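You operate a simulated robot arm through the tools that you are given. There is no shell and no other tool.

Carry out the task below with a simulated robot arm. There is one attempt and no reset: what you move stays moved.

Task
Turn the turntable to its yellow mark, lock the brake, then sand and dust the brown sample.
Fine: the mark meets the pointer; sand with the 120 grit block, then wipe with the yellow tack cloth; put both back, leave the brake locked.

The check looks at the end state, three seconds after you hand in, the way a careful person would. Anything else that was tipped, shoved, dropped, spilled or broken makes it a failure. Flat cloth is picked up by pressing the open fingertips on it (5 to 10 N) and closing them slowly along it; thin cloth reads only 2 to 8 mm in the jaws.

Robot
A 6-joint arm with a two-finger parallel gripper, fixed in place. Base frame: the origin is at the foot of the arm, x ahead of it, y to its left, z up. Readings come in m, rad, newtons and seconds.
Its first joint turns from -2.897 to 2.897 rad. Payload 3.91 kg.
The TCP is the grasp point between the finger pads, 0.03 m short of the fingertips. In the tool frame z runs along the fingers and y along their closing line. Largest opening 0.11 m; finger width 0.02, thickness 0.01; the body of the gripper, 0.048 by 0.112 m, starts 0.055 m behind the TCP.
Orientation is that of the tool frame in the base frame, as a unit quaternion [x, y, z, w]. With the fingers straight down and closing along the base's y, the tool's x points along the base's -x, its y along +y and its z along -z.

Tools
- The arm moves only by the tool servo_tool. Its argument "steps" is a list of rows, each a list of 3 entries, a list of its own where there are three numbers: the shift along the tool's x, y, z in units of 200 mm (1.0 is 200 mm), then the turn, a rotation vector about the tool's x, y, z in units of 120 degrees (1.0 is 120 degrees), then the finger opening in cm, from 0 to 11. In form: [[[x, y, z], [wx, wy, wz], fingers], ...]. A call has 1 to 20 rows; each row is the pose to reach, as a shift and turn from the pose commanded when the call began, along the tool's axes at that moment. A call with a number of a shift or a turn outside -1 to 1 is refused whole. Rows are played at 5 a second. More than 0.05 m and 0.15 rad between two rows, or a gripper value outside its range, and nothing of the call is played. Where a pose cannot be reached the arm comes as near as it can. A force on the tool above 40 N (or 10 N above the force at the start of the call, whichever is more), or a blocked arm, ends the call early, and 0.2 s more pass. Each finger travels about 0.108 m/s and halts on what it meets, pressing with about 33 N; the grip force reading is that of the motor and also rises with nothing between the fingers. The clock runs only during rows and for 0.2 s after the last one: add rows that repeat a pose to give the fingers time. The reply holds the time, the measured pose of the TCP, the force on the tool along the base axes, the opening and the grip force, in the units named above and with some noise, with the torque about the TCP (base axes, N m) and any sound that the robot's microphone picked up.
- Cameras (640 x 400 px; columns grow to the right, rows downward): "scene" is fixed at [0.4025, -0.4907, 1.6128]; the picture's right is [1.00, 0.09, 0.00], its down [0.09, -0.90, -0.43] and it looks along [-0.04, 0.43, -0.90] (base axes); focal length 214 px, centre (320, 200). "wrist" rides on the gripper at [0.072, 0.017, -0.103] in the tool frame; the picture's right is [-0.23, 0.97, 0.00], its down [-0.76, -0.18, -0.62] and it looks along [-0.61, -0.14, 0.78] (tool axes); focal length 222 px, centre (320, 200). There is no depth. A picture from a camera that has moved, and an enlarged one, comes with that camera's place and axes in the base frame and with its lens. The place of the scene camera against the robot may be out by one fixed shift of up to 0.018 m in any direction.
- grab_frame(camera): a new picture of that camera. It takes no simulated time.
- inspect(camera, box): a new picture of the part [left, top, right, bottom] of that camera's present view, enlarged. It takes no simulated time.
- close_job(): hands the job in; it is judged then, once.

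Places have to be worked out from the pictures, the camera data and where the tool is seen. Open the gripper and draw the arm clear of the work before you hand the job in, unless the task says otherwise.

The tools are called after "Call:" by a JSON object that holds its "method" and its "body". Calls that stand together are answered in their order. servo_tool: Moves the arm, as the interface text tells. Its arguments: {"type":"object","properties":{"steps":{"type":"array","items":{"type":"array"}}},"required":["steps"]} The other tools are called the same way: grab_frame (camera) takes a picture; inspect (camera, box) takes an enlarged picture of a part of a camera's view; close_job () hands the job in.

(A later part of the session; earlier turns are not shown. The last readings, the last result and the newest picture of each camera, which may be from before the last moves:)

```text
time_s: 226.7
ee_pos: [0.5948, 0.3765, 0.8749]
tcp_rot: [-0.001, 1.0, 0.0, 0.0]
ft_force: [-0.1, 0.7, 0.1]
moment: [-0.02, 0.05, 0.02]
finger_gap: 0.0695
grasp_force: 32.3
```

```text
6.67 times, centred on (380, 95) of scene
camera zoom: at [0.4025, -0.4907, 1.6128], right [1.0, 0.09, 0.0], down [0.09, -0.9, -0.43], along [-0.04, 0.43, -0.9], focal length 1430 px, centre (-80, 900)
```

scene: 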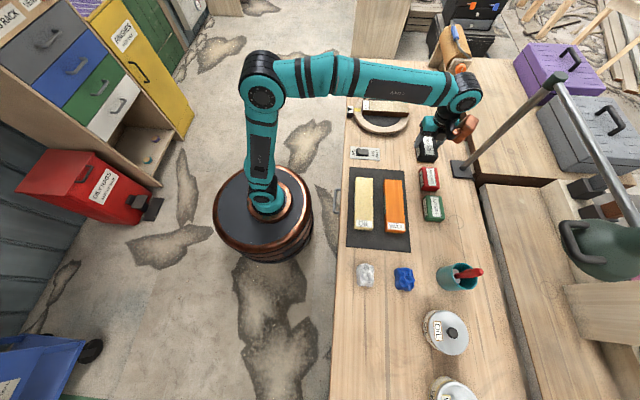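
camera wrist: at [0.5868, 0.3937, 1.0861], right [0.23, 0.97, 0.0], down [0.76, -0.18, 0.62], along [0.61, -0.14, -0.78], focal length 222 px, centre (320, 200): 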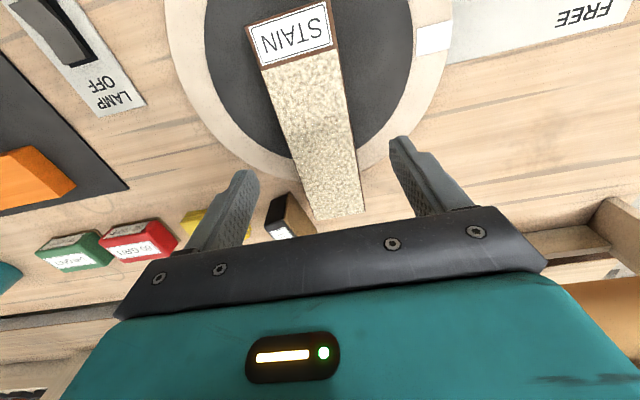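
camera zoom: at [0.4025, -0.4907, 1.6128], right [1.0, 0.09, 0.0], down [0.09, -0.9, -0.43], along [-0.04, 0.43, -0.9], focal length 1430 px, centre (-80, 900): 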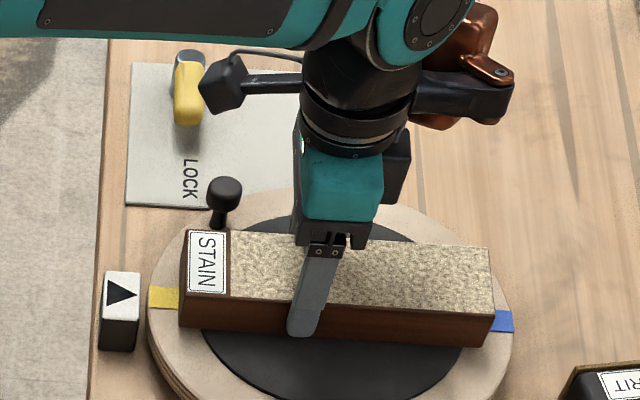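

Within ~3 mm. I nudge +3 mm in x and -2 mm in y, then release and lift.

Call:
{"method": "servo_tool", "body": {"steps": [[[-0.008, -0.005, 0], [0, 0, 0], 5.8], [[-0.016, -0.01, 0], [0, 0, 0], 5.8], [[-0.016, -0.01, 0], [0, 0, 0], 5.8], [[-0.016, -0.01, 0], [0, 0, 0], 7], [[-0.016, -0.01, 0], [0, 0, 0], 8], [[-0.016, -0.01, 0], [0, 0, 0], 9], [[-0.016, -0.01, 0], [0, 0, 0], 9], [[-0.016, -0.01, -0.15], [0, 0, 0], 9], [[-0.016, -0.01, -0.35], [0, 0, 0], 9], [[-0.016, -0.01, -0.55], [0, 0, 0], 9], [[-0.016, -0.01, -0.55], [0, 0, 0], 9]]}}

Call:
{"method": "inspect", "body": {"camera": "scene", "box": [340, 65, 420, 125]}}

Call:
{"method": "grab_frame", "body": {"camera": "wrist"}}

```text
time_s: 229.1
ee_pos: [0.5993, 0.3741, 0.9847]
tcp_rot: [0.0, 1.0, 0.0, 0.0]
ft_force: [0.4, -0.1, -0.6]
moment: [0.03, 0.04, 0.02]
finger_gap: 0.0901
grasp_force: 0.0
```

```text
6.67 times, centred on (380, 95) of scene
camera zoom: at [0.4025, -0.4907, 1.6128], right [1.0, 0.09, 0.0], down [0.09, -0.9, -0.43], along [-0.04, 0.43, -0.9], focal length 1430 px, centre (-80, 900)
```

zoom: 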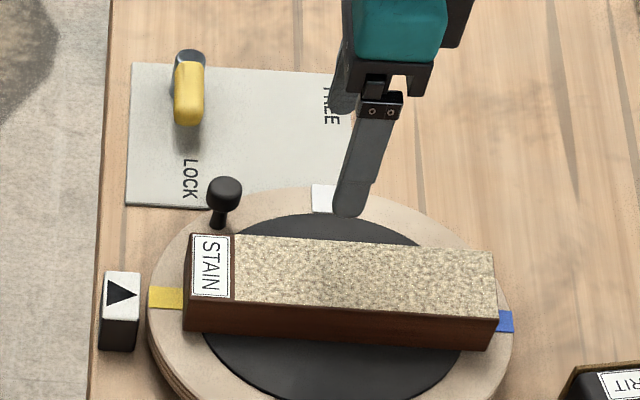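

```text
taken
camera wrist: at [0.526, 0.3903, 1.0882], right [0.23, 0.97, 0.0], down [0.76, -0.18, 0.62], along [0.61, -0.14, -0.78], focal length 222 px, centre (320, 200)
```

wrist: 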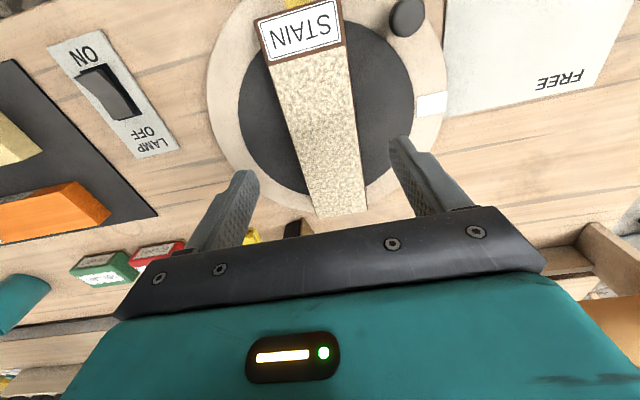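

The sample is back in place. Now I go to the -y side of the fallen block with closed fingers (turned 10° to match it) to tip it over onto its abrasive face.

Call:
{"method": "servo_tool", "body": {"steps": [[[-0.18, -0.11, 0], [0, 0, -0.017], 7], [[-0.36, -0.22, 0], [0, 0, -0.034], 5], [[-0.54, -0.33, 0], [0, 0, -0.05], 3], [[-0.72, -0.44, 0], [0, 0, -0.067], 1], [[-0.9, -0.55, 0], [0, 0, -0.083], 0], [[-0.9, -0.55, 0], [0, 0, -0.083], 0]]}}

Call:
{"method": "grab_frame", "body": {"camera": "wrist"}}

Call:
{"method": "inspect", "body": {"camera": "wrist", "box": [180, 100, 440, 220]}}

```text
time_s: 230.5
ee_pos: [0.7799, 0.2659, 0.9874]
tcp_rot: [-0.087, 0.996, -0.001, 0.0]
ft_force: [0.3, 0.6, -0.4]
moment: [-0.03, -0.02, 0.01]
finger_gap: 0.0001
grasp_force: 33.7
```

```text
taken
camera wrist: at [0.7051, 0.2703, 1.0895], right [0.05, 1.0, 0.0], down [0.78, -0.04, 0.62], along [0.62, -0.03, -0.78], focal length 222 px, centre (320, 200)
```

wrist: 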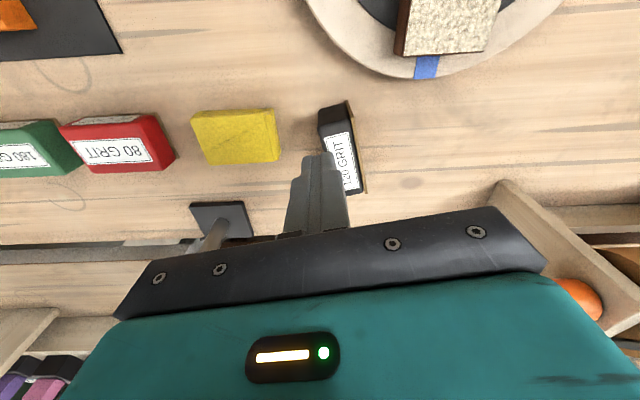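

```text
2.46 times, centred on (310, 160) of wrist
camera zoom: at [0.7051, 0.2703, 1.0895], right [0.05, 1.0, 0.0], down [0.78, -0.04, 0.62], along [0.62, -0.03, -0.78], focal length 547 px, centre (345, 298)
```

zoom: 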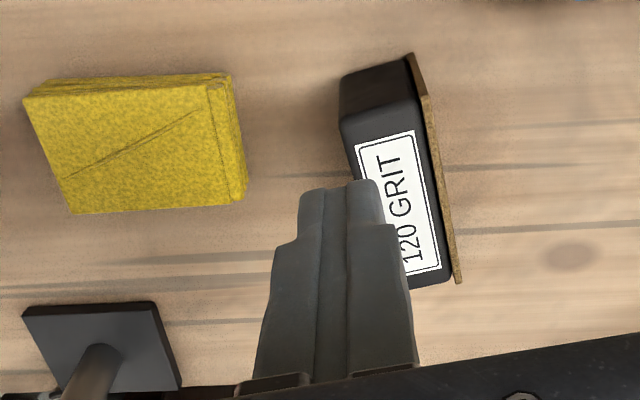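

The block centre is (0.832, 0.291) at +14° yaw, standing 64 mm tall with the abrasive toward +y. I move to its -y side and lower the closed fingertips to z≈0.858, near its top edge.

Call:
{"method": "servo_tool", "body": {"steps": [[[-0.1, -0.06, 0], [0, 0, -0.011], 0], [[-0.2, -0.12, 0], [0, 0, -0.022], 0], [[-0.296, -0.166, 0], [0, 0, -0.033], 0], [[-0.296, -0.166, 0.15], [0, 0, -0.033], 0], [[-0.296, -0.166, 0.3], [0, 0, -0.033], 0], [[-0.296, -0.166, 0.45], [0, 0, -0.033], 0], [[-0.296, -0.166, 0.497], [0, 0, -0.033], 0], [[-0.296, -0.166, 0.497], [0, 0, -0.033], 0]]}}

Call:
{"method": "inspect", "body": {"camera": "scene", "box": [390, 90, 470, 150]}}

Call:
{"method": "grab_frame", "body": {"camera": "wrist"}}

```text
time_s: 232.3
ee_pos: [0.8428, 0.2427, 0.8834]
tcp_rot: [-0.121, 0.993, -0.001, 0.0]
ft_force: [0.1, -1.0, -0.7]
moment: [0.0, -0.02, 0.01]
finger_gap: 0.0001
grasp_force: 33.2
```

```text
6.67 times, centred on (430, 120) of scene
camera zoom: at [0.4025, -0.4907, 1.6128], right [1.0, 0.09, 0.0], down [0.09, -0.9, -0.43], along [-0.04, 0.43, -0.9], focal length 1430 px, centre (-413, 733)
```

zoom: 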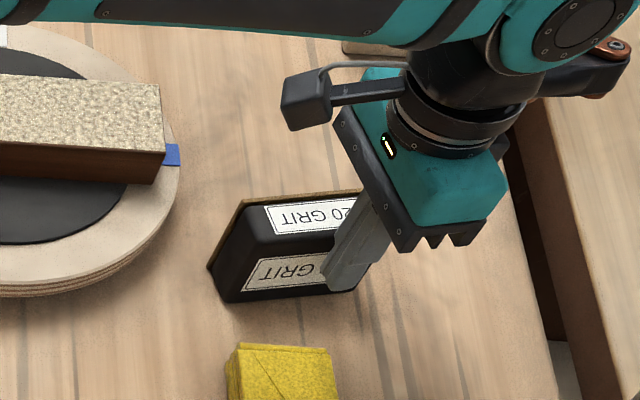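

```text
taken
camera wrist: at [0.7671, 0.2411, 0.9866], right [-0.01, 1.0, 0.0], down [0.78, 0.01, 0.62], along [0.62, 0.01, -0.78], focal length 222 px, centre (320, 200)
```

wrist: 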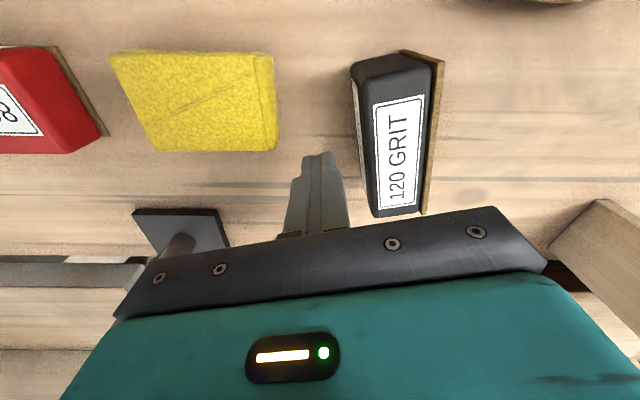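

The finger is ~2 cm off the block's middle and a bit low. I shift 21 mm along the block, raise 4 mm, then push slowly toward +y.

Call:
{"method": "servo_tool", "body": {"steps": [[[0.05, 0, -0.02], [0, 0, 0], 0], [[0.105, 0, -0.025], [0, 0, 0], 0], [[0.105, 0.03, -0.025], [0, 0, 0], 0], [[0.105, 0.06, -0.025], [0, 0, 0], 0], [[0.105, 0.08, -0.025], [0, 0, 0], 0], [[0.105, 0.1, -0.025], [0, 0, 0], 0], [[0.105, 0.12, -0.025], [0, 0, 0], 0], [[0.105, 0.14, -0.025], [0, 0, 0], 0]]}}

Call:
{"method": "inspect", "body": {"camera": "scene", "box": [390, 90, 470, 150]}}

Call:
{"method": "grab_frame", "body": {"camera": "wrist"}}

```text
time_s: 234.1
ee_pos: [0.8156, 0.2629, 0.8897]
tcp_rot: [-0.121, 0.993, -0.001, 0.0]
ft_force: [1.3, -0.8, 1.8]
moment: [-0.04, 0.01, 0.01]
finger_gap: 0.0
grasp_force: 33.2
```

```text
6.67 times, centred on (430, 120) of scene
camera zoom: at [0.4025, -0.4907, 1.6128], right [1.0, 0.09, 0.0], down [0.09, -0.9, -0.43], along [-0.04, 0.43, -0.9], focal length 1430 px, centre (-413, 733)
```

zoom: 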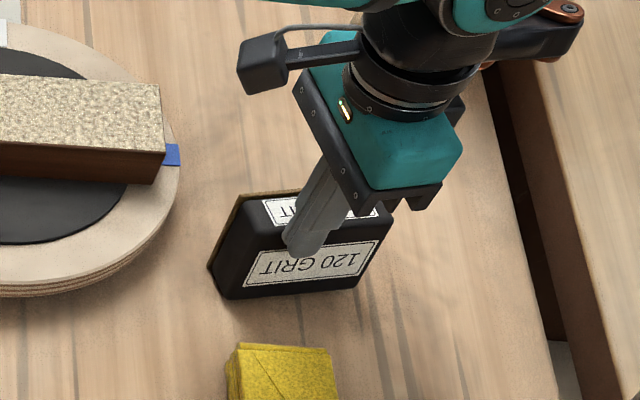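

```text
taken
camera wrist: at [0.7408, 0.2615, 0.9932], right [-0.01, 1.0, 0.0], down [0.78, 0.01, 0.62], along [0.62, 0.01, -0.78], focal length 222 px, centre (320, 200)
```

wrist: 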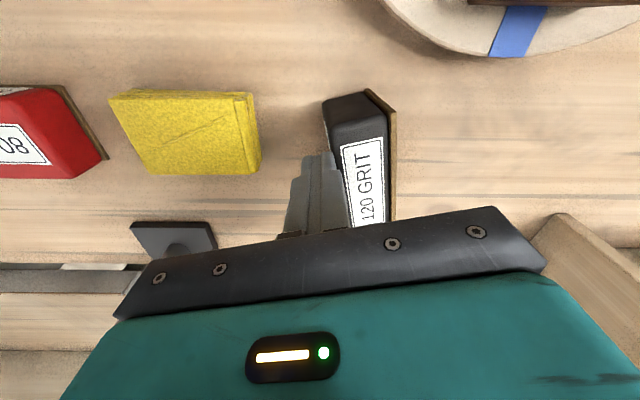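

The finger is just touching. I push on slowly to topple it over its +y edge.

Call:
{"method": "servo_tool", "body": {"steps": [[[0, 0.02, 0], [0, 0, 0], 0], [[0, 0.04, 0], [0, 0, 0], 0], [[0, 0.06, 0], [0, 0, 0], 0], [[0, 0.08, 0], [0, 0, 0], 0], [[0, 0.1, 0], [0, 0, 0], 0], [[0, 0.12, 0], [0, 0, 0], 0]]}}

Call:
{"method": "inspect", "body": {"camera": "scene", "box": [390, 90, 470, 150]}}

Call:
{"method": "grab_frame", "body": {"camera": "wrist"}}

```text
time_s: 235.5
ee_pos: [0.8094, 0.2874, 0.8901]
tcp_rot: [-0.121, 0.993, -0.001, 0.0]
ft_force: [0.4, -0.1, 1.0]
moment: [-0.02, 0.02, 0.03]
finger_gap: 0.0001
grasp_force: 33.3
```

```text
6.67 times, centred on (430, 120) of scene
camera zoom: at [0.4025, -0.4907, 1.6128], right [1.0, 0.09, 0.0], down [0.09, -0.9, -0.43], along [-0.04, 0.43, -0.9], focal length 1430 px, centre (-413, 733)
```

zoom: 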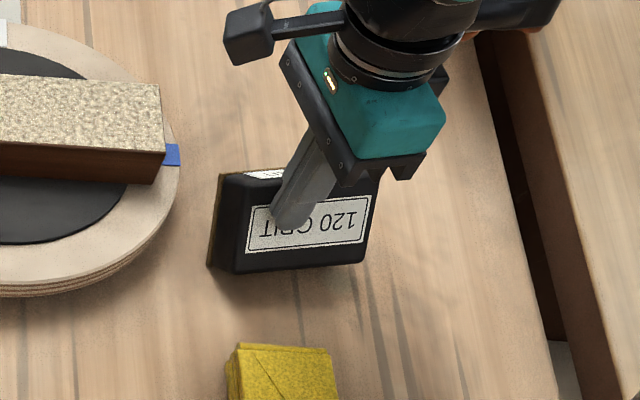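

```text
taken
camera wrist: at [0.735, 0.286, 0.9934], right [-0.01, 1.0, 0.0], down [0.78, 0.01, 0.62], along [0.62, 0.01, -0.78], focal length 222 px, centre (320, 200)
```

wrist: 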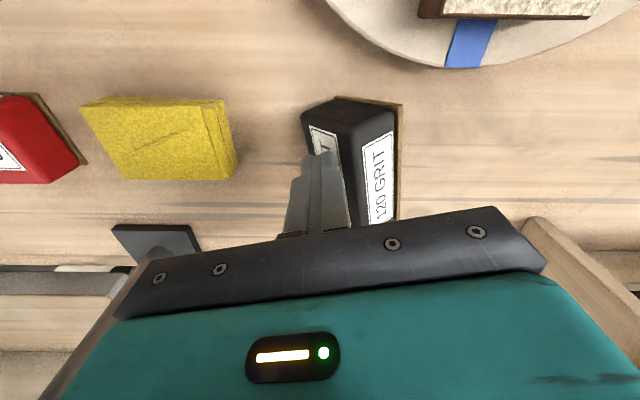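

It is tipping (now ~20–25°). I keep pushing gently past the balance point.

Call:
{"method": "servo_tool", "body": {"steps": [[[0, 0.015, 0], [0, 0, 0], 0], [[0, 0.03, 0], [0, 0, 0], 0], [[0, 0.045, 0], [0, 0, 0], 0], [[0, 0.06, 0], [0, 0, 0], 0], [[0, 0.075, 0], [0, 0, 0], 0], [[0, 0.09, 0], [0, 0, 0], 0]]}}

Call:
{"method": "inspect", "body": {"camera": "scene", "box": [390, 90, 470, 150]}}

Call:
{"method": "grab_frame", "body": {"camera": "wrist"}}

```text
time_s: 236.9
ee_pos: [0.806, 0.3043, 0.8909]
tcp_rot: [-0.122, 0.993, -0.001, 0.0]
ft_force: [-0.1, 0.3, 0.5]
moment: [0.0, -0.04, -0.01]
finger_gap: 0.0
grasp_force: 32.6
```

```text
6.67 times, centred on (430, 120) of scene
camera zoom: at [0.4025, -0.4907, 1.6128], right [1.0, 0.09, 0.0], down [0.09, -0.9, -0.43], along [-0.04, 0.43, -0.9], focal length 1430 px, centre (-413, 733)
```

zoom: 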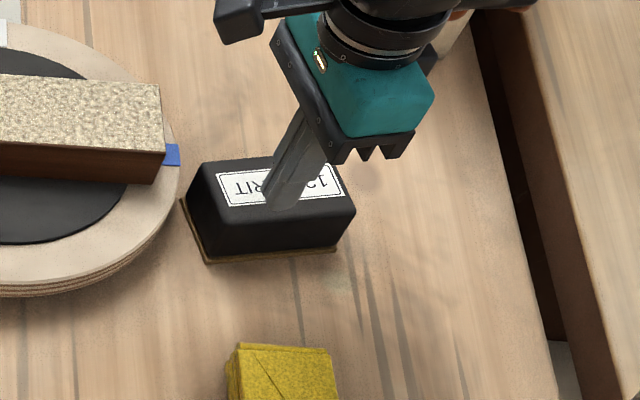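

```text
taken
camera wrist: at [0.7306, 0.3033, 0.9939], right [-0.01, 1.0, 0.0], down [0.78, 0.01, 0.62], along [0.62, 0.01, -0.78], focal length 222 px, centre (320, 200)
```

wrist: 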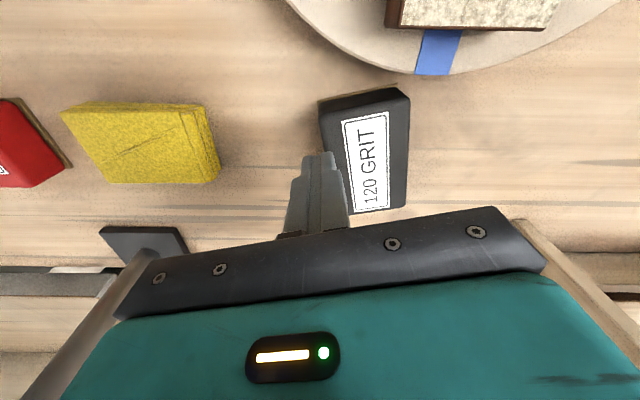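

It toppled neatly onto its abrasive face. I lift away and go fetch the cloth to see how far the sanding has come.

Call:
{"method": "servo_tool", "body": {"steps": [[[0, -0.05, -0.1], [0, 0, 0.02], 0], [[0, -0.1, -0.3], [0, 0, 0.05], 2], [[0, -0.1, -0.45], [0, 0, 0.0967], 4], [[0, -0.1, -0.5], [0, 0, 0.15], 6], [[0, -0.1, -0.5], [0, 0, 0.2], 6], [[0, -0.1, -0.5], [0, 0, 0.25], 6], [[0, -0.1, -0.5], [0, 0, 0.3], 6], [[0, -0.1, -0.5], [0, 0, 0.3], 6]]}}

Call:
{"method": "inspect", "body": {"camera": "scene", "box": [380, 85, 480, 165]}}

```text
time_s: 238.7
ee_pos: [0.8118, 0.2861, 0.9911]
tcp_rot: [0.191, 0.982, -0.001, 0.0]
ft_force: [-0.6, -0.1, 0.5]
moment: [0.03, 0.0, -0.01]
finger_gap: 0.0601
grasp_force: 0.0
```

```text
5.00 times, centred on (430, 125) of scene
camera zoom: at [0.4025, -0.4907, 1.6128], right [1.0, 0.09, 0.0], down [0.09, -0.9, -0.43], along [-0.04, 0.43, -0.9], focal length 1072 px, centre (-230, 575)
```

zoom: 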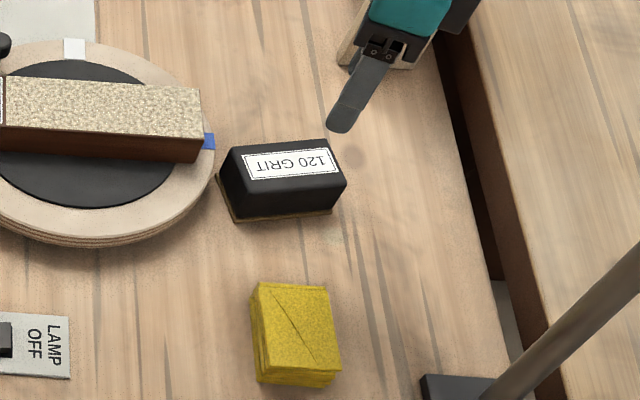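

The block is upright beside the turntable. I turn the tool and move over the cloth.

Call:
{"method": "servo_tool", "body": {"steps": [[[-0.029, -0.069, 0.01], [0, 0, 0.063], 6], [[-0.058, -0.138, 0.02], [0, 0, 0.126], 7], [[-0.086, -0.206, 0.03], [0, 0, 0.189], 8], [[-0.115, -0.275, 0.04], [0, 0, 0.252], 9.5], [[-0.144, -0.344, 0.05], [0, 0, 0.315], 9.5], [[-0.173, -0.413, 0.06], [0, 0, 0.378], 9.5], [[-0.201, -0.481, 0.07], [0, 0, 0.441], 9.5], [[-0.23, -0.55, 0.08], [0, 0, 0.504], 9.5], [[-0.259, -0.619, 0.085], [0, 0, 0.567], 9.5], [[-0.259, -0.619, 0.085], [0, 0, 0.567], 9.5]]}}

Call:
{"method": "grab_frame", "body": {"camera": "wrist"}}

```text
time_s: 240.9
ee_pos: [0.8126, 0.1521, 0.9724]
tcp_rot: [0.708, 0.707, 0.0, 0.0]
ft_force: [0.9, -0.6, -0.2]
moment: [0.02, 0.0, 0.01]
finger_gap: 0.0952
grasp_force: 0.0
```

```text
taken
camera wrist: at [0.8293, 0.2238, 1.0758], right [0.97, -0.23, 0.0], down [-0.18, -0.76, 0.62], along [-0.14, -0.61, -0.78], focal length 222 px, centre (320, 200)
```

wrist: 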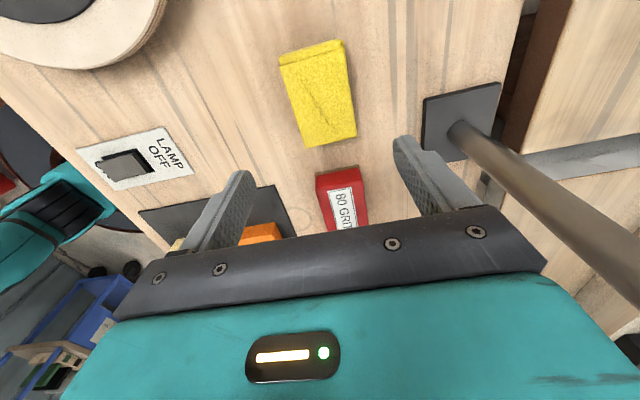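

Directly over the cloth. I descend to z≈0.834 and grip it by its sides as before.

Call:
{"method": "servo_tool", "body": {"steps": [[[0, 0.0075, 0.2], [0, 0, 0], 9.5], [[0, 0.0075, 0.4], [0, 0, 0], 9.5], [[0, 0.0075, 0.6], [0, 0, 0], 9.5], [[0, 0.0075, 0.69], [0, 0, 0], 9.5], [[0, 0.0075, 0.69], [0, 0, 0], 8.6], [[0, 0.0075, 0.69], [0, 0, 0], 7.8], [[0, 0.0075, 0.69], [0, 0, 0], 7.2], [[0, 0.0075, 0.69], [0, 0, 0], 6.8], [[0, 0.0075, 0.69], [0, 0, 0], 6.4], [[0, 0.0075, 0.69], [0, 0, 0], 6.0], [[0, 0.0075, 0.69], [0, 0, 0], 6.0]]}}

```text
time_s: 243.3
ee_pos: [0.8137, 0.1522, 0.834]
tcp_rot: [0.708, 0.706, -0.001, 0.0]
ft_force: [-0.5, -1.1, -0.7]
moment: [0.02, 0.01, -0.02]
finger_gap: 0.0641
grasp_force: 33.1
```

Gripped. I lift and carry it over to the sample again.

Call:
{"method": "servo_tool", "body": {"steps": [[[0, 0, -0.15], [0, 0, 0], 6.0], [[0, 0, -0.35], [0, 0, 0], 6.0], [[0.05, -0.05, -0.55], [0, 0, 0], 6.0], [[0.2, -0.15, -0.6], [0, 0, 0], 6.0], [[0.4, -0.25, -0.6], [0, 0, 0], 6.0], [[0.6, -0.35, -0.6], [0, 0, 0], 6.0], [[0.8, -0.45, -0.6], [0, 0, 0], 6.0], [[1.0, -0.55, -0.6], [0, 0, 0], 6.0]]}}

Call:
{"method": "servo_tool", "body": {"steps": [[[0.115, -0.05, 0], [0, 0, 0], 6.0], [[0.115, -0.05, 0.1], [0, 0, 0], 6.0], [[0.115, -0.05, 0.2], [0, 0, 0], 6.0], [[0.115, -0.05, 0.26], [0, 0, 0], 6.0], [[0.115, -0.05, 0.26], [0, 0, 0], 6.0]]}}

Call:
{"method": "inspect", "body": {"camera": "scene", "box": [340, 65, 420, 125]}}

```text
time_s: 245.1
ee_pos: [0.7038, 0.3505, 0.9577]
tcp_rot: [0.709, 0.705, -0.001, 0.0]
ft_force: [0.5, -0.6, -0.1]
moment: [0.04, -0.02, -0.01]
finger_gap: 0.0641
grasp_force: 33.0
```

```text
time_s: 246.3
ee_pos: [0.6926, 0.375, 0.9028]
tcp_rot: [0.709, 0.706, -0.001, 0.001]
ft_force: [0.0, 0.1, 0.2]
moment: [0.0, 0.01, -0.06]
finger_gap: 0.0638
grasp_force: 33.2
```

```text
6.67 times, centred on (380, 95) of scene
camera zoom: at [0.4025, -0.4907, 1.6128], right [1.0, 0.09, 0.0], down [0.09, -0.9, -0.43], along [-0.04, 0.43, -0.9], focal length 1430 px, centre (-80, 900)
```

zoom: 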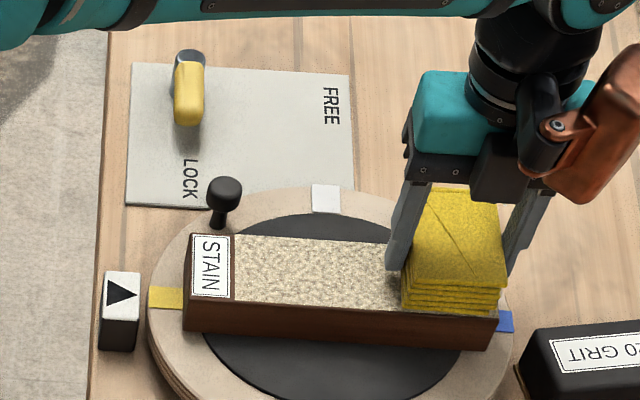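

Just above the right end. Lowering in small steps to light contact.

Call:
{"method": "servo_tool", "body": {"steps": [[[0, 0, 0.005], [0, 0, 0], 6.0], [[0, 0, 0.01], [0, 0, 0], 6.0], [[0, 0, 0.0125], [0, 0, 0], 6.0], [[0, 0, 0.015], [0, 0, 0], 6.0], [[0, 0, 0.015], [0, 0, 0], 6.0]]}}

```text
time_s: 247.5
ee_pos: [0.6924, 0.374, 0.8999]
tcp_rot: [0.708, 0.706, 0.0, 0.001]
ft_force: [-0.4, 0.5, -0.6]
moment: [0.0, 0.0, -0.01]
finger_gap: 0.0638
grasp_force: 33.0
```

Call:
{"method": "servo_tool", "body": {"steps": [[[0, 0, 0.0025], [0, 0, 0], 6.0], [[0, 0, 0.005], [0, 0, 0], 6.0], [[0, 0, 0.0075], [0, 0, 0], 6.0], [[0, 0, 0.0075], [0, 0, 0], 6.0]]}}

```text
time_s: 248.5
ee_pos: [0.6928, 0.3738, 0.8979]
tcp_rot: [0.708, 0.707, -0.001, 0.0]
ft_force: [-0.4, 0.2, -0.5]
moment: [-0.01, 0.01, -0.02]
finger_gap: 0.0639
grasp_force: 32.9
```

Call:
{"method": "servo_tool", "body": {"steps": [[[0, 0, 0.0025], [0, 0, 0], 6.0], [[0, 0, 0.005], [0, 0, 0], 6.0], [[0, 0, 0.005], [0, 0, 0], 6.0]]}}

```text
time_s: 249.3
ee_pos: [0.6938, 0.3748, 0.8985]
tcp_rot: [0.708, 0.707, 0.0, 0.0]
ft_force: [1.8, 0.2, 7.5]
moment: [0.0, 0.05, -0.03]
finger_gap: 0.0638
grasp_force: 32.9
```

8 N. I wipe right, then left along the full length.

Call:
{"method": "servo_tool", "body": {"steps": [[[0, 0.06, 0], [0, 0, 0], 6.0], [[0, 0.13, 0], [0, 0, 0], 6.0], [[0, 0.07, 0], [0, 0, 0], 6.0], [[0, 0, 0], [0, 0, 0], 6.0], [[0, -0.07, 0], [0, 0, 0], 6.0], [[0, -0.14, 0], [0, 0, 0], 6.0], [[0, -0.21, 0], [0, 0, 0], 6.0], [[0, -0.28, 0], [0, 0, 0], 6.0], [[0, -0.35, 0], [0, 0, 0], 6.0], [[0, -0.42, 0], [0, 0, 0], 6.0], [[0, -0.49, 0], [0, 0, 0], 6.0], [[0, -0.56, 0], [0, 0, 0], 6.0], [[0, -0.63, 0], [0, 0, 0], 6.0], [[0, -0.68, 0], [0, 0, 0], 6.0], [[0, -0.68, 0], [0, 0, 0], 6.0]]}}

Call:
{"method": "inspect", "body": {"camera": "scene", "box": [340, 65, 420, 125]}}

```text
time_s: 252.5
ee_pos: [0.5584, 0.3747, 0.8975]
tcp_rot: [0.707, 0.707, 0.0, 0.0]
ft_force: [3.5, -0.8, 15.4]
moment: [-0.11, -0.05, -0.01]
finger_gap: 0.064
grasp_force: 33.7
```

```text
6.67 times, centred on (380, 95) of scene
camera zoom: at [0.4025, -0.4907, 1.6128], right [1.0, 0.09, 0.0], down [0.09, -0.9, -0.43], along [-0.04, 0.43, -0.9], focal length 1430 px, centre (-80, 900)
```

zoom: 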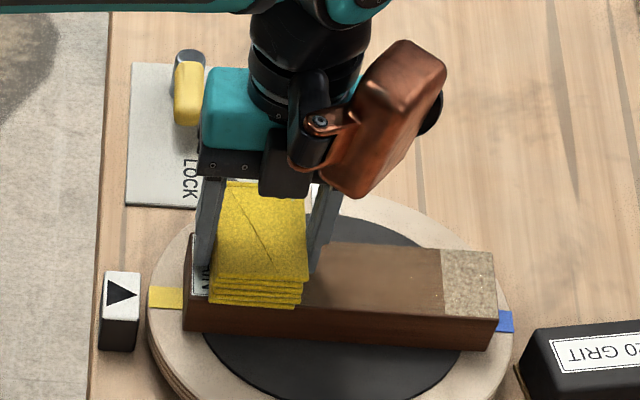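

Bands 2–4 now come out smooth brown — sanding has worked there. I wipe back rightward, covering band 1 and out over band 5.

Call:
{"method": "servo_tool", "body": {"steps": [[[0, 0.07, -0.001], [0, 0, 0], 6.0], [[0, 0.14, -0.001], [0, 0, 0], 6.0], [[0, 0.21, -0.001], [0, 0, 0], 6.0], [[0, 0.28, -0.001], [0, 0, 0], 6.0], [[0, 0.35, -0.001], [0, 0, 0], 6.0], [[0, 0.42, -0.001], [0, 0, 0], 6.0], [[0, 0.49, 0], [0, 0, 0], 6.0], [[0, 0.56, 0], [0, 0, 0], 6.0], [[0, 0.63, 0.001], [0, 0, 0], 6.0], [[0, 0.7, 0.001], [0, 0, 0], 6.0], [[0, 0.77, 0.001], [0, 0, 0], 6.0], [[0, 0.83, 0.001], [0, 0, 0], 6.0], [[0, 0.76, 0.001], [0, 0, 0], 6.0], [[0, 0.69, 0.001], [0, 0, 0], 6.0], [[0, 0.62, 0.001], [0, 0, 0], 6.0], [[0, 0.55, 0.001], [0, 0, 0], 6.0]]}}

Call:
{"method": "inspect", "body": {"camera": "scene", "box": [340, 65, 420, 125]}}

```text
time_s: 255.9
ee_pos: [0.6667, 0.374, 0.8982]
tcp_rot: [0.707, 0.707, 0.0, 0.001]
ft_force: [2.3, -1.7, 9.9]
moment: [0.0, -0.15, 0.05]
finger_gap: 0.0638
grasp_force: 32.6
```

```text
6.67 times, centred on (380, 95) of scene
camera zoom: at [0.4025, -0.4907, 1.6128], right [1.0, 0.09, 0.0], down [0.09, -0.9, -0.43], along [-0.04, 0.43, -0.9], focal length 1430 px, centre (-80, 900)
```

zoom: 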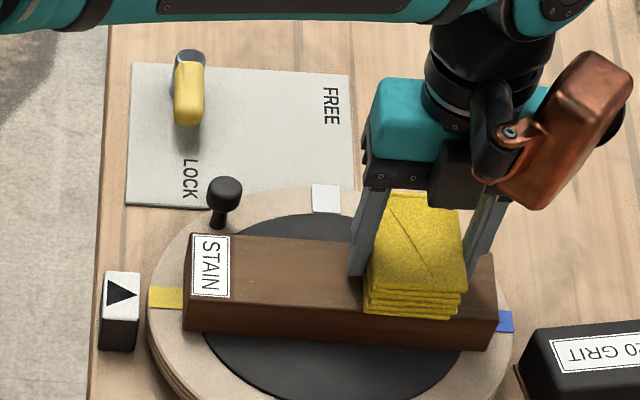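

Everything visible is now smooth and dust-free. I lift the pad aside to inspect the whole top.

Call:
{"method": "servo_tool", "body": {"steps": [[[0, 0, -0.05], [0, 0, 0], 6.0], [[0, 0, -0.25], [0, 0, 0], 6.0], [[0, 0.1, -0.35], [0, 0, 0], 6.0], [[-0.1, 0.25, -0.4], [0, 0, 0], 6.0], [[-0.3, 0.35, -0.4], [0, 0, 0], 6.0], [[-0.5, 0.45, -0.4], [0, 0, 0], 6.0], [[-0.7, 0.55, -0.4], [0, 0, 0], 6.0], [[-0.9, 0.65, -0.4], [0, 0, 0], 6.0], [[-1.0, 0.7, -0.4], [0, 0, 0], 6.0], [[-1.0, 0.7, -0.4], [0, 0, 0], 6.0]]}}

Call:
{"method": "inspect", "body": {"camera": "scene", "box": [360, 90, 412, 122]}}

Call:
{"method": "inspect", "body": {"camera": "scene", "box": [340, 65, 440, 140]}}

```text
time_s: 258.1
ee_pos: [0.8085, 0.1735, 0.9776]
tcp_rot: [0.708, 0.707, -0.001, 0.0]
ft_force: [0.6, -0.7, 0.3]
moment: [0.0, 0.0, -0.03]
finger_gap: 0.064
grasp_force: 32.9
```

```text
12.31 times, centred on (386, 106) of scene
camera zoom: at [0.4025, -0.4907, 1.6128], right [1.0, 0.09, 0.0], down [0.09, -0.9, -0.43], along [-0.04, 0.43, -0.9], focal length 2640 px, centre (-492, 1357)
```

zoom: 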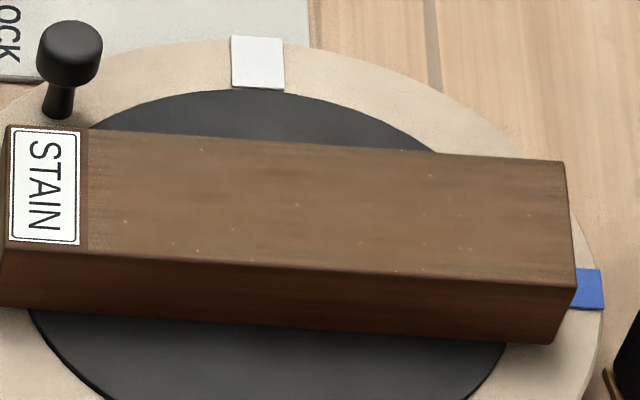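

```text
5.33 times, centred on (390, 102) of scene
camera zoom: at [0.4025, -0.4907, 1.6128], right [1.0, 0.09, 0.0], down [0.09, -0.9, -0.43], along [-0.04, 0.43, -0.9], focal length 1144 px, centre (-53, 720)
```

zoom: 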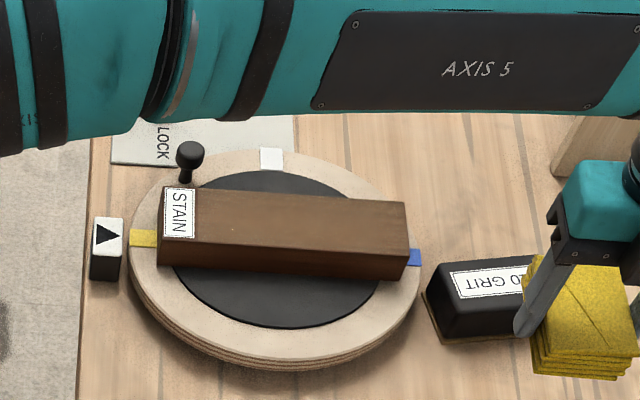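

The top looks smooth; there may be a faint trace of dust right beside the label. I bring the wrist camera over for a closer look while still holding the cloth.

Call:
{"method": "servo_tool", "body": {"steps": [[[0.15, -0.2, -0.1], [0, 0, 0], 6.0], [[0.3, -0.4, -0.15], [0, 0, 0], 6.0], [[0.45, -0.6, -0.15], [0, 0, 0], 6.0], [[0.6, -0.8, -0.15], [0, 0, 0], 6.0], [[0.7, -1.0, -0.15], [0, 0, 0], 6.0], [[0.7, -1.0, -0.15], [0, 0, 0], 6.0]]}}

Call:
{"method": "inspect", "body": {"camera": "wrist", "box": [140, 0, 460, 130]}}

Call:
{"method": "inspect", "body": {"camera": "wrist", "box": [160, 0, 300, 110]}}

```text
refused: row 1 steps farther than a row can; nothing moved
```

```text
2.00 times, centred on (300, 65) of wrist
camera zoom: at [0.8247, 0.2451, 1.0811], right [0.97, -0.23, 0.0], down [-0.18, -0.76, 0.62], along [-0.14, -0.61, -0.78], focal length 444 px, centre (360, 470)
```

zoom: 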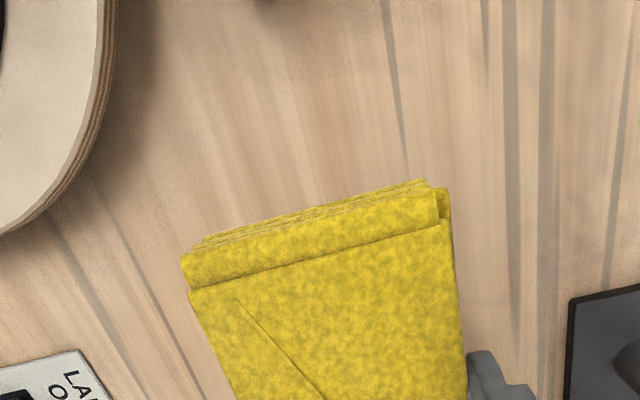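

```text
3.64 times, centred on (230, 55) of wrist
camera zoom: at [0.8247, 0.2451, 1.0811], right [0.97, -0.23, 0.0], down [-0.18, -0.76, 0.62], along [-0.14, -0.61, -0.78], focal length 808 px, centre (647, 727)
```

zoom: 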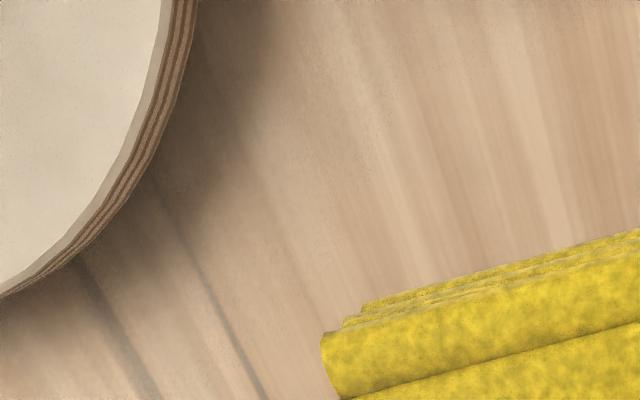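

The first row was too long a step; I repeat with shorter ones.

Call:
{"method": "servo_tool", "body": {"steps": [[[0.1, -0.15, -0.05], [0, 0, 0], 6.0], [[0.2, -0.3, -0.1], [0, 0, 0], 6.0], [[0.3, -0.45, -0.15], [0, 0, 0], 6.0], [[0.4, -0.6, -0.15], [0, 0, 0], 6.0], [[0.5, -0.75, -0.15], [0, 0, 0], 6.0], [[0.6, -0.9, -0.15], [0, 0, 0], 6.0], [[0.68, -1.0, -0.15], [0, 0, 0], 6.0], [[0.68, -1.0, -0.15], [0, 0, 0], 6.0]]}}

Call:
{"method": "inspect", "body": {"camera": "wrist", "box": [140, 0, 460, 130]}}

Call:
{"method": "inspect", "body": {"camera": "wrist", "box": [160, 0, 300, 110]}}

```text
time_s: 259.9
ee_pos: [0.6086, 0.3114, 1.0096]
tcp_rot: [0.708, 0.706, 0.0, 0.001]
ft_force: [-0.5, 0.1, -1.1]
moment: [-0.01, 0.0, -0.01]
finger_gap: 0.0638
grasp_force: 32.9
```

```text
2.00 times, centred on (300, 65) of wrist
camera zoom: at [0.626, 0.3831, 1.1129], right [0.97, -0.23, 0.0], down [-0.18, -0.76, 0.62], along [-0.14, -0.61, -0.78], focal length 444 px, centre (360, 470)
```

zoom: 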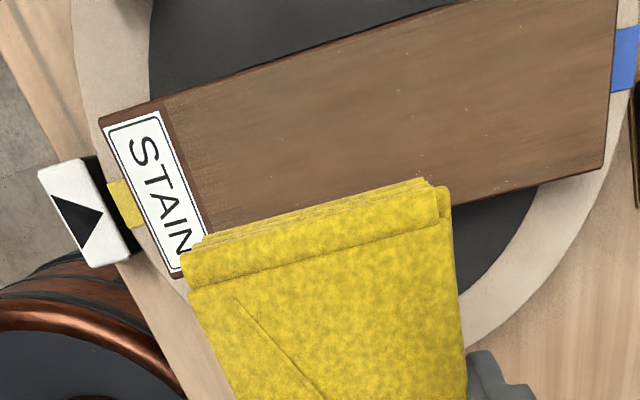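

```text
3.64 times, centred on (230, 55) of wrist
camera zoom: at [0.626, 0.3831, 1.1129], right [0.97, -0.23, 0.0], down [-0.18, -0.76, 0.62], along [-0.14, -0.61, -0.78], focal length 808 px, centre (647, 727)
```

zoom: 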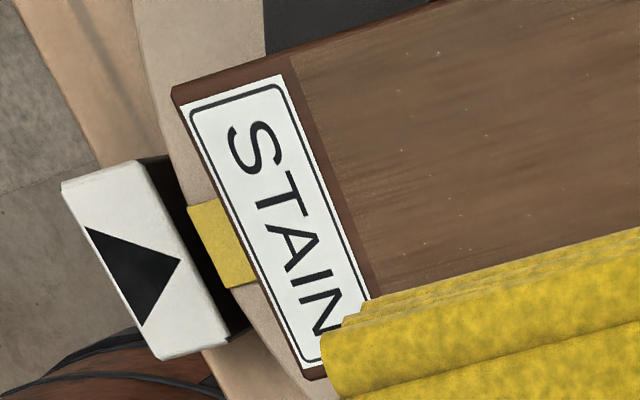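

Clean and smooth, with only a few specks and a faint trace next to the label. Since I hold the cloth, I make one more wipe pass over the whole face.

Call:
{"method": "servo_tool", "body": {"steps": [[[0.15, -0.02, 0.1], [0, 0, 0], 6.0], [[0.318, -0.045, 0.25], [0, 0, 0], 6.0], [[0.318, -0.045, 0.42], [0, 0, 0], 6.0], [[0.318, -0.045, 0.52], [0, 0, 0], 6.0], [[0.318, -0.045, 0.545], [0, 0, 0], 6.0], [[0.318, -0.045, 0.55], [0, 0, 0], 6.0], [[0.318, -0.045, 0.55], [0, 0, 0], 6.0]]}}

```text
time_s: 261.5
ee_pos: [0.5979, 0.3745, 0.8988]
tcp_rot: [0.708, 0.706, 0.0, 0.0]
ft_force: [2.0, 1.2, 8.0]
moment: [0.02, -0.03, 0.05]
finger_gap: 0.064
grasp_force: 33.3
```

8 N contact. Wiping left over the label edge, then right over the full length.

Call:
{"method": "servo_tool", "body": {"steps": [[[0, -0.06, 0], [0, 0, 0], 6.0], [[0, -0.12, 0], [0, 0, 0], 6.0], [[0, -0.18, 0], [0, 0, 0], 6.0], [[0, -0.23, 0], [0, 0, 0], 6.0], [[0, -0.17, 0], [0, 0, 0], 6.0], [[0, -0.11, 0], [0, 0, 0], 6.0], [[0, -0.04, 0], [0, 0, 0], 6.0], [[0, 0.03, 0], [0, 0, 0], 6.0], [[0, 0.1, 0], [0, 0, 0], 6.0], [[0, 0.17, 0], [0, 0, 0], 6.0], [[0, 0.24, 0], [0, 0, 0], 6.0], [[0, 0.31, 0], [0, 0, 0], 6.0], [[0, 0.38, 0], [0, 0, 0], 6.0], [[0, 0.45, 0.001], [0, 0, 0], 6.0], [[0, 0.52, 0.001], [0, 0, 0], 6.0], [[0, 0.59, 0.001], [0, 0, 0], 6.0], [[0, 0.64, 0.001], [0, 0, 0], 6.0], [[0, 0.58, 0.001], [0, 0, 0], 6.0]]}}

Call:
{"method": "inspect", "body": {"camera": "scene", "box": [340, 65, 420, 125]}}

```text
time_s: 265.3
ee_pos: [0.7139, 0.3729, 0.8982]
tcp_rot: [0.707, 0.707, 0.0, 0.0]
ft_force: [4.8, 1.0, 12.8]
moment: [-0.03, 0.07, 0.0]
finger_gap: 0.0638
grasp_force: 32.5
```

```text
6.67 times, centred on (380, 95) of scene
camera zoom: at [0.4025, -0.4907, 1.6128], right [1.0, 0.09, 0.0], down [0.09, -0.9, -0.43], along [-0.04, 0.43, -0.9], focal length 1430 px, centre (-80, 900)
```

zoom: 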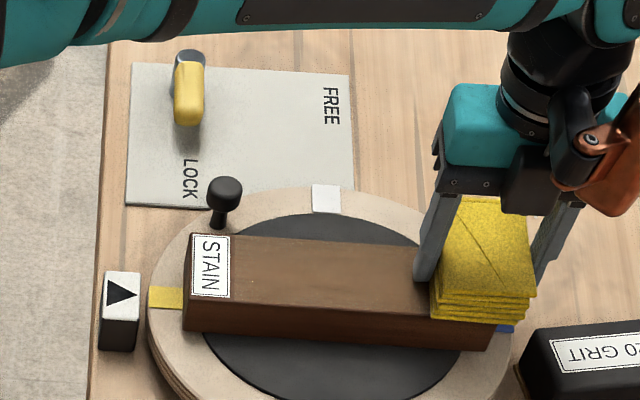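

All clean and the sample stayed put. I lift the cloth and return it to its spot.

Call:
{"method": "servo_tool", "body": {"steps": [[[0, 0, -0.05], [0, 0, 0], 6.0], [[0, 0, -0.2], [0, 0, 0], 6.0], [[-0.05, 0.05, -0.38], [0, 0, 0], 6.0], [[-0.2, 0.15, -0.4], [0, 0, 0], 6.0], [[-0.4, 0.25, -0.4], [0, 0, 0], 6.0], [[-0.6, 0.35, -0.4], [0, 0, 0], 6.0], [[-0.8, 0.45, -0.4], [0, 0, 0], 6.0], [[-1.0, 0.5, -0.4], [0, 0, 0], 6.0], [[-1.0, 0.5, -0.4], [0, 0, 0], 6.0]]}}

Call:
{"method": "inspect", "body": {"camera": "scene", "box": [360, 90, 412, 122]}}

```text
time_s: 267.3
ee_pos: [0.8149, 0.1731, 0.9759]
tcp_rot: [0.708, 0.706, -0.001, 0.0]
ft_force: [0.5, -0.5, 0.3]
moment: [0.03, 0.0, 0.04]
finger_gap: 0.0638
grasp_force: 33.2
```

```text
12.31 times, centred on (386, 106) of scene
camera zoom: at [0.4025, -0.4907, 1.6128], right [1.0, 0.09, 0.0], down [0.09, -0.9, -0.43], along [-0.04, 0.43, -0.9], focal length 2640 px, centre (-492, 1357)
```

zoom: 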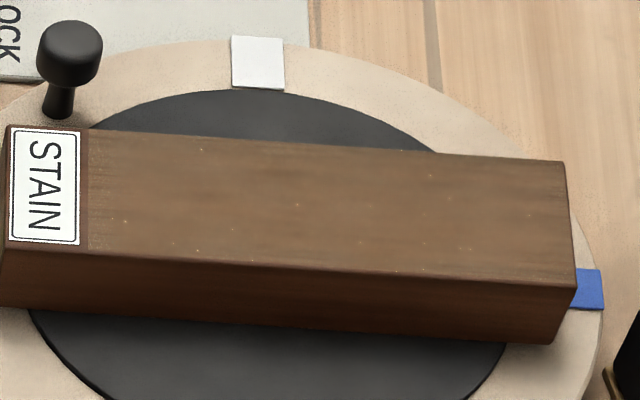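

Call:
{"method": "inspect", "body": {"camera": "scene", "box": [358, 96, 384, 114]}}

Call:
{"method": "inspect", "body": {"camera": "scene", "box": [384, 98, 410, 116]}}

```text
16.00 times, centred on (371, 105) of scene
camera zoom: at [0.4025, -0.4907, 1.6128], right [1.0, 0.09, 0.0], down [0.09, -0.9, -0.43], along [-0.04, 0.43, -0.9], focal length 3432 px, centre (-496, 1720)
```

zoom: 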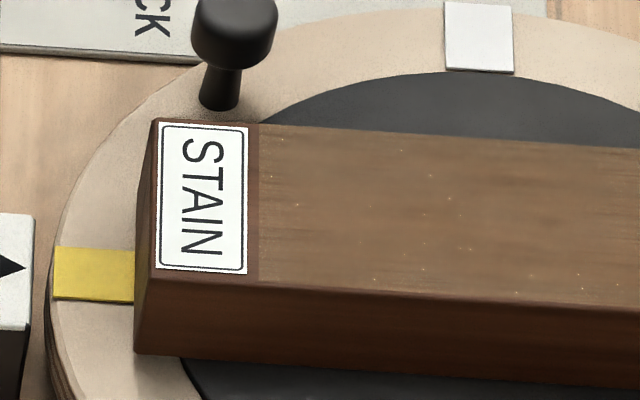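

```text
16.00 times, centred on (397, 107) of scene
camera zoom: at [0.4025, -0.4907, 1.6128], right [1.0, 0.09, 0.0], down [0.09, -0.9, -0.43], along [-0.04, 0.43, -0.9], focal length 3432 px, centre (-912, 1688)
```

zoom: 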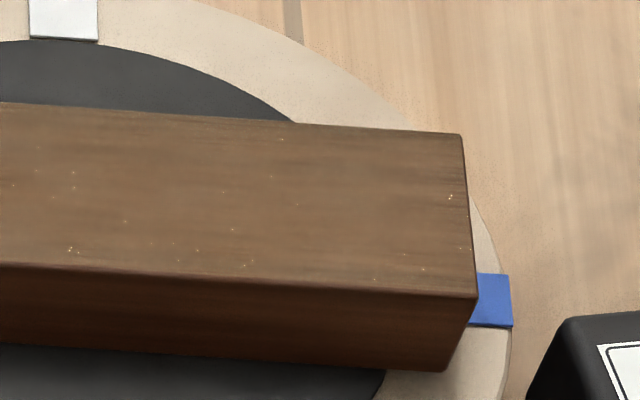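

The whole face is evenly smooth and clean. I set the cloth down at its home spot.

Call:
{"method": "servo_tool", "body": {"steps": [[[-0.05, 0, 0.1], [0, 0, 0], 6.0], [[-0.108, -0.0045, 0.25], [0, 0, 0], 6.0], [[-0.108, -0.0045, 0.45], [0, 0, 0], 6.0], [[-0.108, -0.0045, 0.6], [0, 0, 0], 6.0], [[-0.108, -0.0045, 0.68], [0, 0, 0], 6.0], [[-0.108, -0.0045, 0.7], [0, 0, 0], 6.0], [[-0.108, -0.0045, 0.705], [0, 0, 0], 6.0], [[-0.108, -0.0045, 0.71], [0, 0, 0], 6.0], [[-0.108, -0.0045, 0.71], [0, 0, 0], 6.0]]}}

```text
time_s: 269.3
ee_pos: [0.814, 0.1512, 0.8356]
tcp_rot: [0.707, 0.707, 0.0, 0.001]
ft_force: [0.0, -0.5, -0.6]
moment: [-0.02, 0.0, -0.02]
finger_gap: 0.0639
grasp_force: 32.8
```

Call:
{"method": "servo_tool", "body": {"steps": [[[0, 0, 0.004], [0, 0, 0], 6.0], [[0, 0, 0.008], [0, 0, 0], 6.0], [[0, 0, 0.01], [0, 0, 0], 6.0], [[0, 0, 0.01], [0, 0, 0], 6.0]]}}

```text
time_s: 270.3
ee_pos: [0.8128, 0.1528, 0.835]
tcp_rot: [0.708, 0.706, 0.0, 0.001]
ft_force: [0.1, 0.2, -0.5]
moment: [0.02, 0.01, 0.03]
finger_gap: 0.0642
grasp_force: 32.8
```

Call:
{"method": "servo_tool", "body": {"steps": [[[0, 0, 0.003], [0, 0, 0], 6.0], [[0, 0, 0.006], [0, 0, 0], 6.0], [[0, 0, 0.006], [0, 0, 0], 6.0]]}}

```text
time_s: 271.1
ee_pos: [0.813, 0.1516, 0.8326]
tcp_rot: [0.708, 0.706, -0.001, 0.001]
ft_force: [-0.5, 0.1, 9.3]
moment: [0.16, 0.08, -0.01]
finger_gap: 0.064
grasp_force: 32.8
```

The cloth is down (9 N). I release and lift straight up.

Call:
{"method": "servo_tool", "body": {"steps": [[[0, 0, -0.003], [0, 0, 0], 6.8], [[0, 0, -0.003], [0, 0, 0], 7.8], [[0, 0, -0.003], [0, 0, 0], 9], [[0, 0, -0.003], [0, 0, 0], 9], [[0, 0, -0.15], [0, 0, 0], 9], [[0, 0, -0.35], [0, 0, 0], 9], [[0, 0, -0.55], [0, 0, 0], 9], [[0, 0, -0.75], [0, 0, 0], 9], [[0, 0, -0.75], [0, 0, 0], 9]]}}

Call:
{"method": "inspect", "body": {"camera": "scene", "box": [380, 85, 480, 190]}}

Call:
{"method": "grab_frame", "body": {"camera": "wrist"}}

```text
time_s: 273.1
ee_pos: [0.8151, 0.1536, 0.9816]
tcp_rot: [0.708, 0.707, -0.001, 0.001]
ft_force: [-0.3, 0.6, 0.0]
moment: [-0.02, 0.01, 0.02]
finger_gap: 0.09
grasp_force: 0.1
```

```text
3.81 times, centred on (430, 138) of scene
camera zoom: at [0.4025, -0.4907, 1.6128], right [1.0, 0.09, 0.0], down [0.09, -0.9, -0.43], along [-0.04, 0.43, -0.9], focal length 817 px, centre (-99, 438)
```

zoom: 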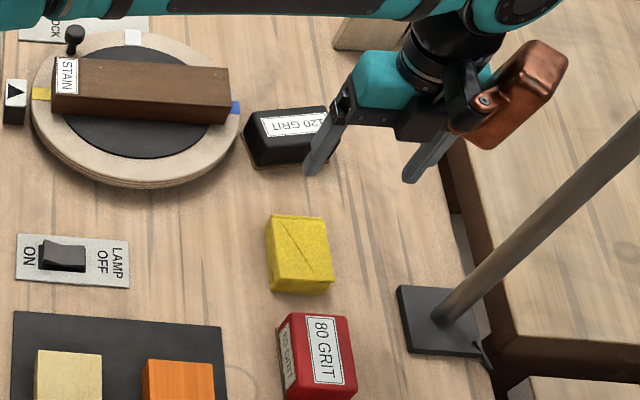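

```text
taken
camera wrist: at [0.8306, 0.225, 1.0848], right [0.97, -0.23, 0.0], down [-0.18, -0.76, 0.62], along [-0.14, -0.61, -0.78], focal length 222 px, centre (320, 200)
```

wrist: 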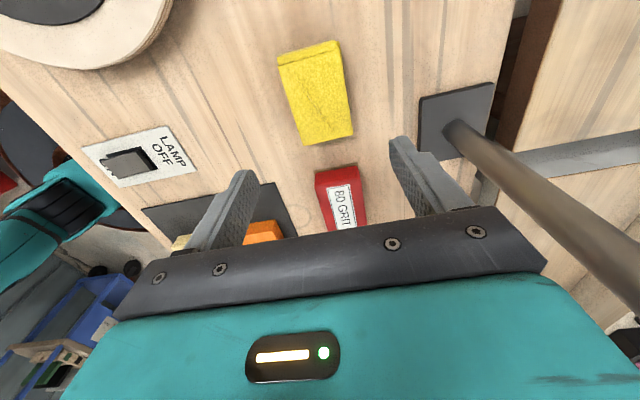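

The cloth is back home. Now the block beside the turntable must go home turned by ~+78°; I move over it while turning the tool clockwise so I can grip across its width.

Call:
{"method": "servo_tool", "body": {"steps": [[[0.075, 0, -0.02], [0, 0, 0.065], 9], [[0.15, 0, -0.04], [0, 0, 0.13], 9], [[0.225, 0, -0.06], [0, 0, 0.195], 9], [[0.3, 0, -0.08], [0, 0, 0.26], 9], [[0.375, 0, -0.1], [0, 0, 0.325], 9], [[0.45, 0, -0.1], [0, 0, 0.39], 9], [[0.525, 0, -0.1], [0, 0, 0.455], 9], [[0.6, 0, -0.1], [0, 0, 0.52], 9], [[0.675, 0, -0.1], [0, 0, 0.585], 9], [[0.75, 0, -0.1], [0, 0, 0.65], 9], [[0.75, 0, -0.1], [0, 0, 0.65], 9]]}}

Call:
{"method": "grab_frame", "body": {"camera": "wrist"}}

Call:
{"method": "grab_frame", "body": {"camera": "scene"}}

```text
time_s: 275.5
ee_pos: [0.8136, 0.2735, 1.0013]
tcp_rot: [0.971, 0.238, 0.001, 0.001]
ft_force: [1.4, 0.0, 0.1]
moment: [-0.01, 0.0, 0.0]
finger_gap: 0.0901
grasp_force: 0.1
out of reach, approached as far as the arm can: row 9, 10, 11
```

```text
taken
camera wrist: at [0.8858, 0.2914, 1.1052], right [0.25, -0.97, 0.0], down [-0.76, -0.19, 0.62], along [-0.6, -0.16, -0.78], focal length 222 px, centre (320, 200)
```

wrist: 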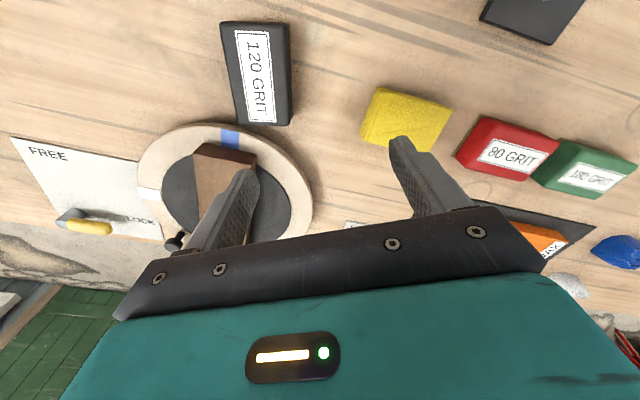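

```text
taken
```

scene: 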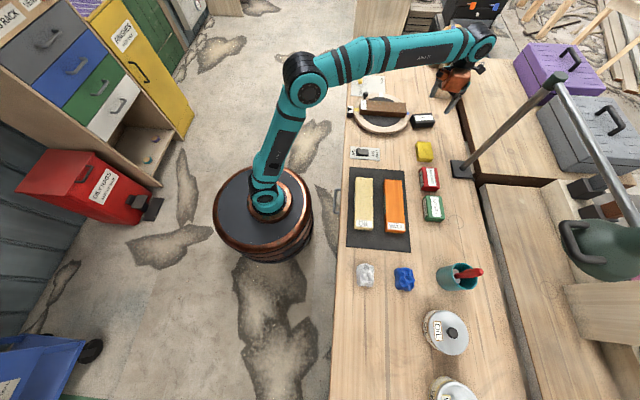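

The tool cannot turn that far (limit near tool-x ≈ 28°). Instead I'll grip the block with the tool turned the other way, rotate it, set it down, and regrip. First I turn back and see where the tool ends up.

Call:
{"method": "servo_tool", "body": {"steps": [[[0, 0, 0], [0, 0, -0.065], 9], [[0, 0, 0], [0, 0, -0.13], 9], [[0, 0, 0], [0, 0, -0.195], 9], [[0, 0, 0], [0, 0, -0.26], 9], [[0, 0, 0], [0, 0, -0.325], 9], [[0, 0, 0], [0, 0, -0.39], 9], [[0, 0, 0], [0, 0, -0.455], 9], [[0, 0, 0], [0, 0, -0.52], 9], [[0, 0, 0], [0, 0, -0.585], 9], [[0, 0, 0], [0, 0, -0.65], 9], [[0, 0, 0], [0, 0, -0.715], 9], [[0, 0, 0], [0, 0, -0.78], 9]]}}

```text
time_s: 278.1
ee_pos: [0.8145, 0.2732, 1.0019]
tcp_rot: [0.49, 0.872, 0.0, 0.0]
ft_force: [-0.6, 0.2, 0.2]
moment: [-0.02, 0.01, -0.03]
finger_gap: 0.0898
grasp_force: 0.0
```

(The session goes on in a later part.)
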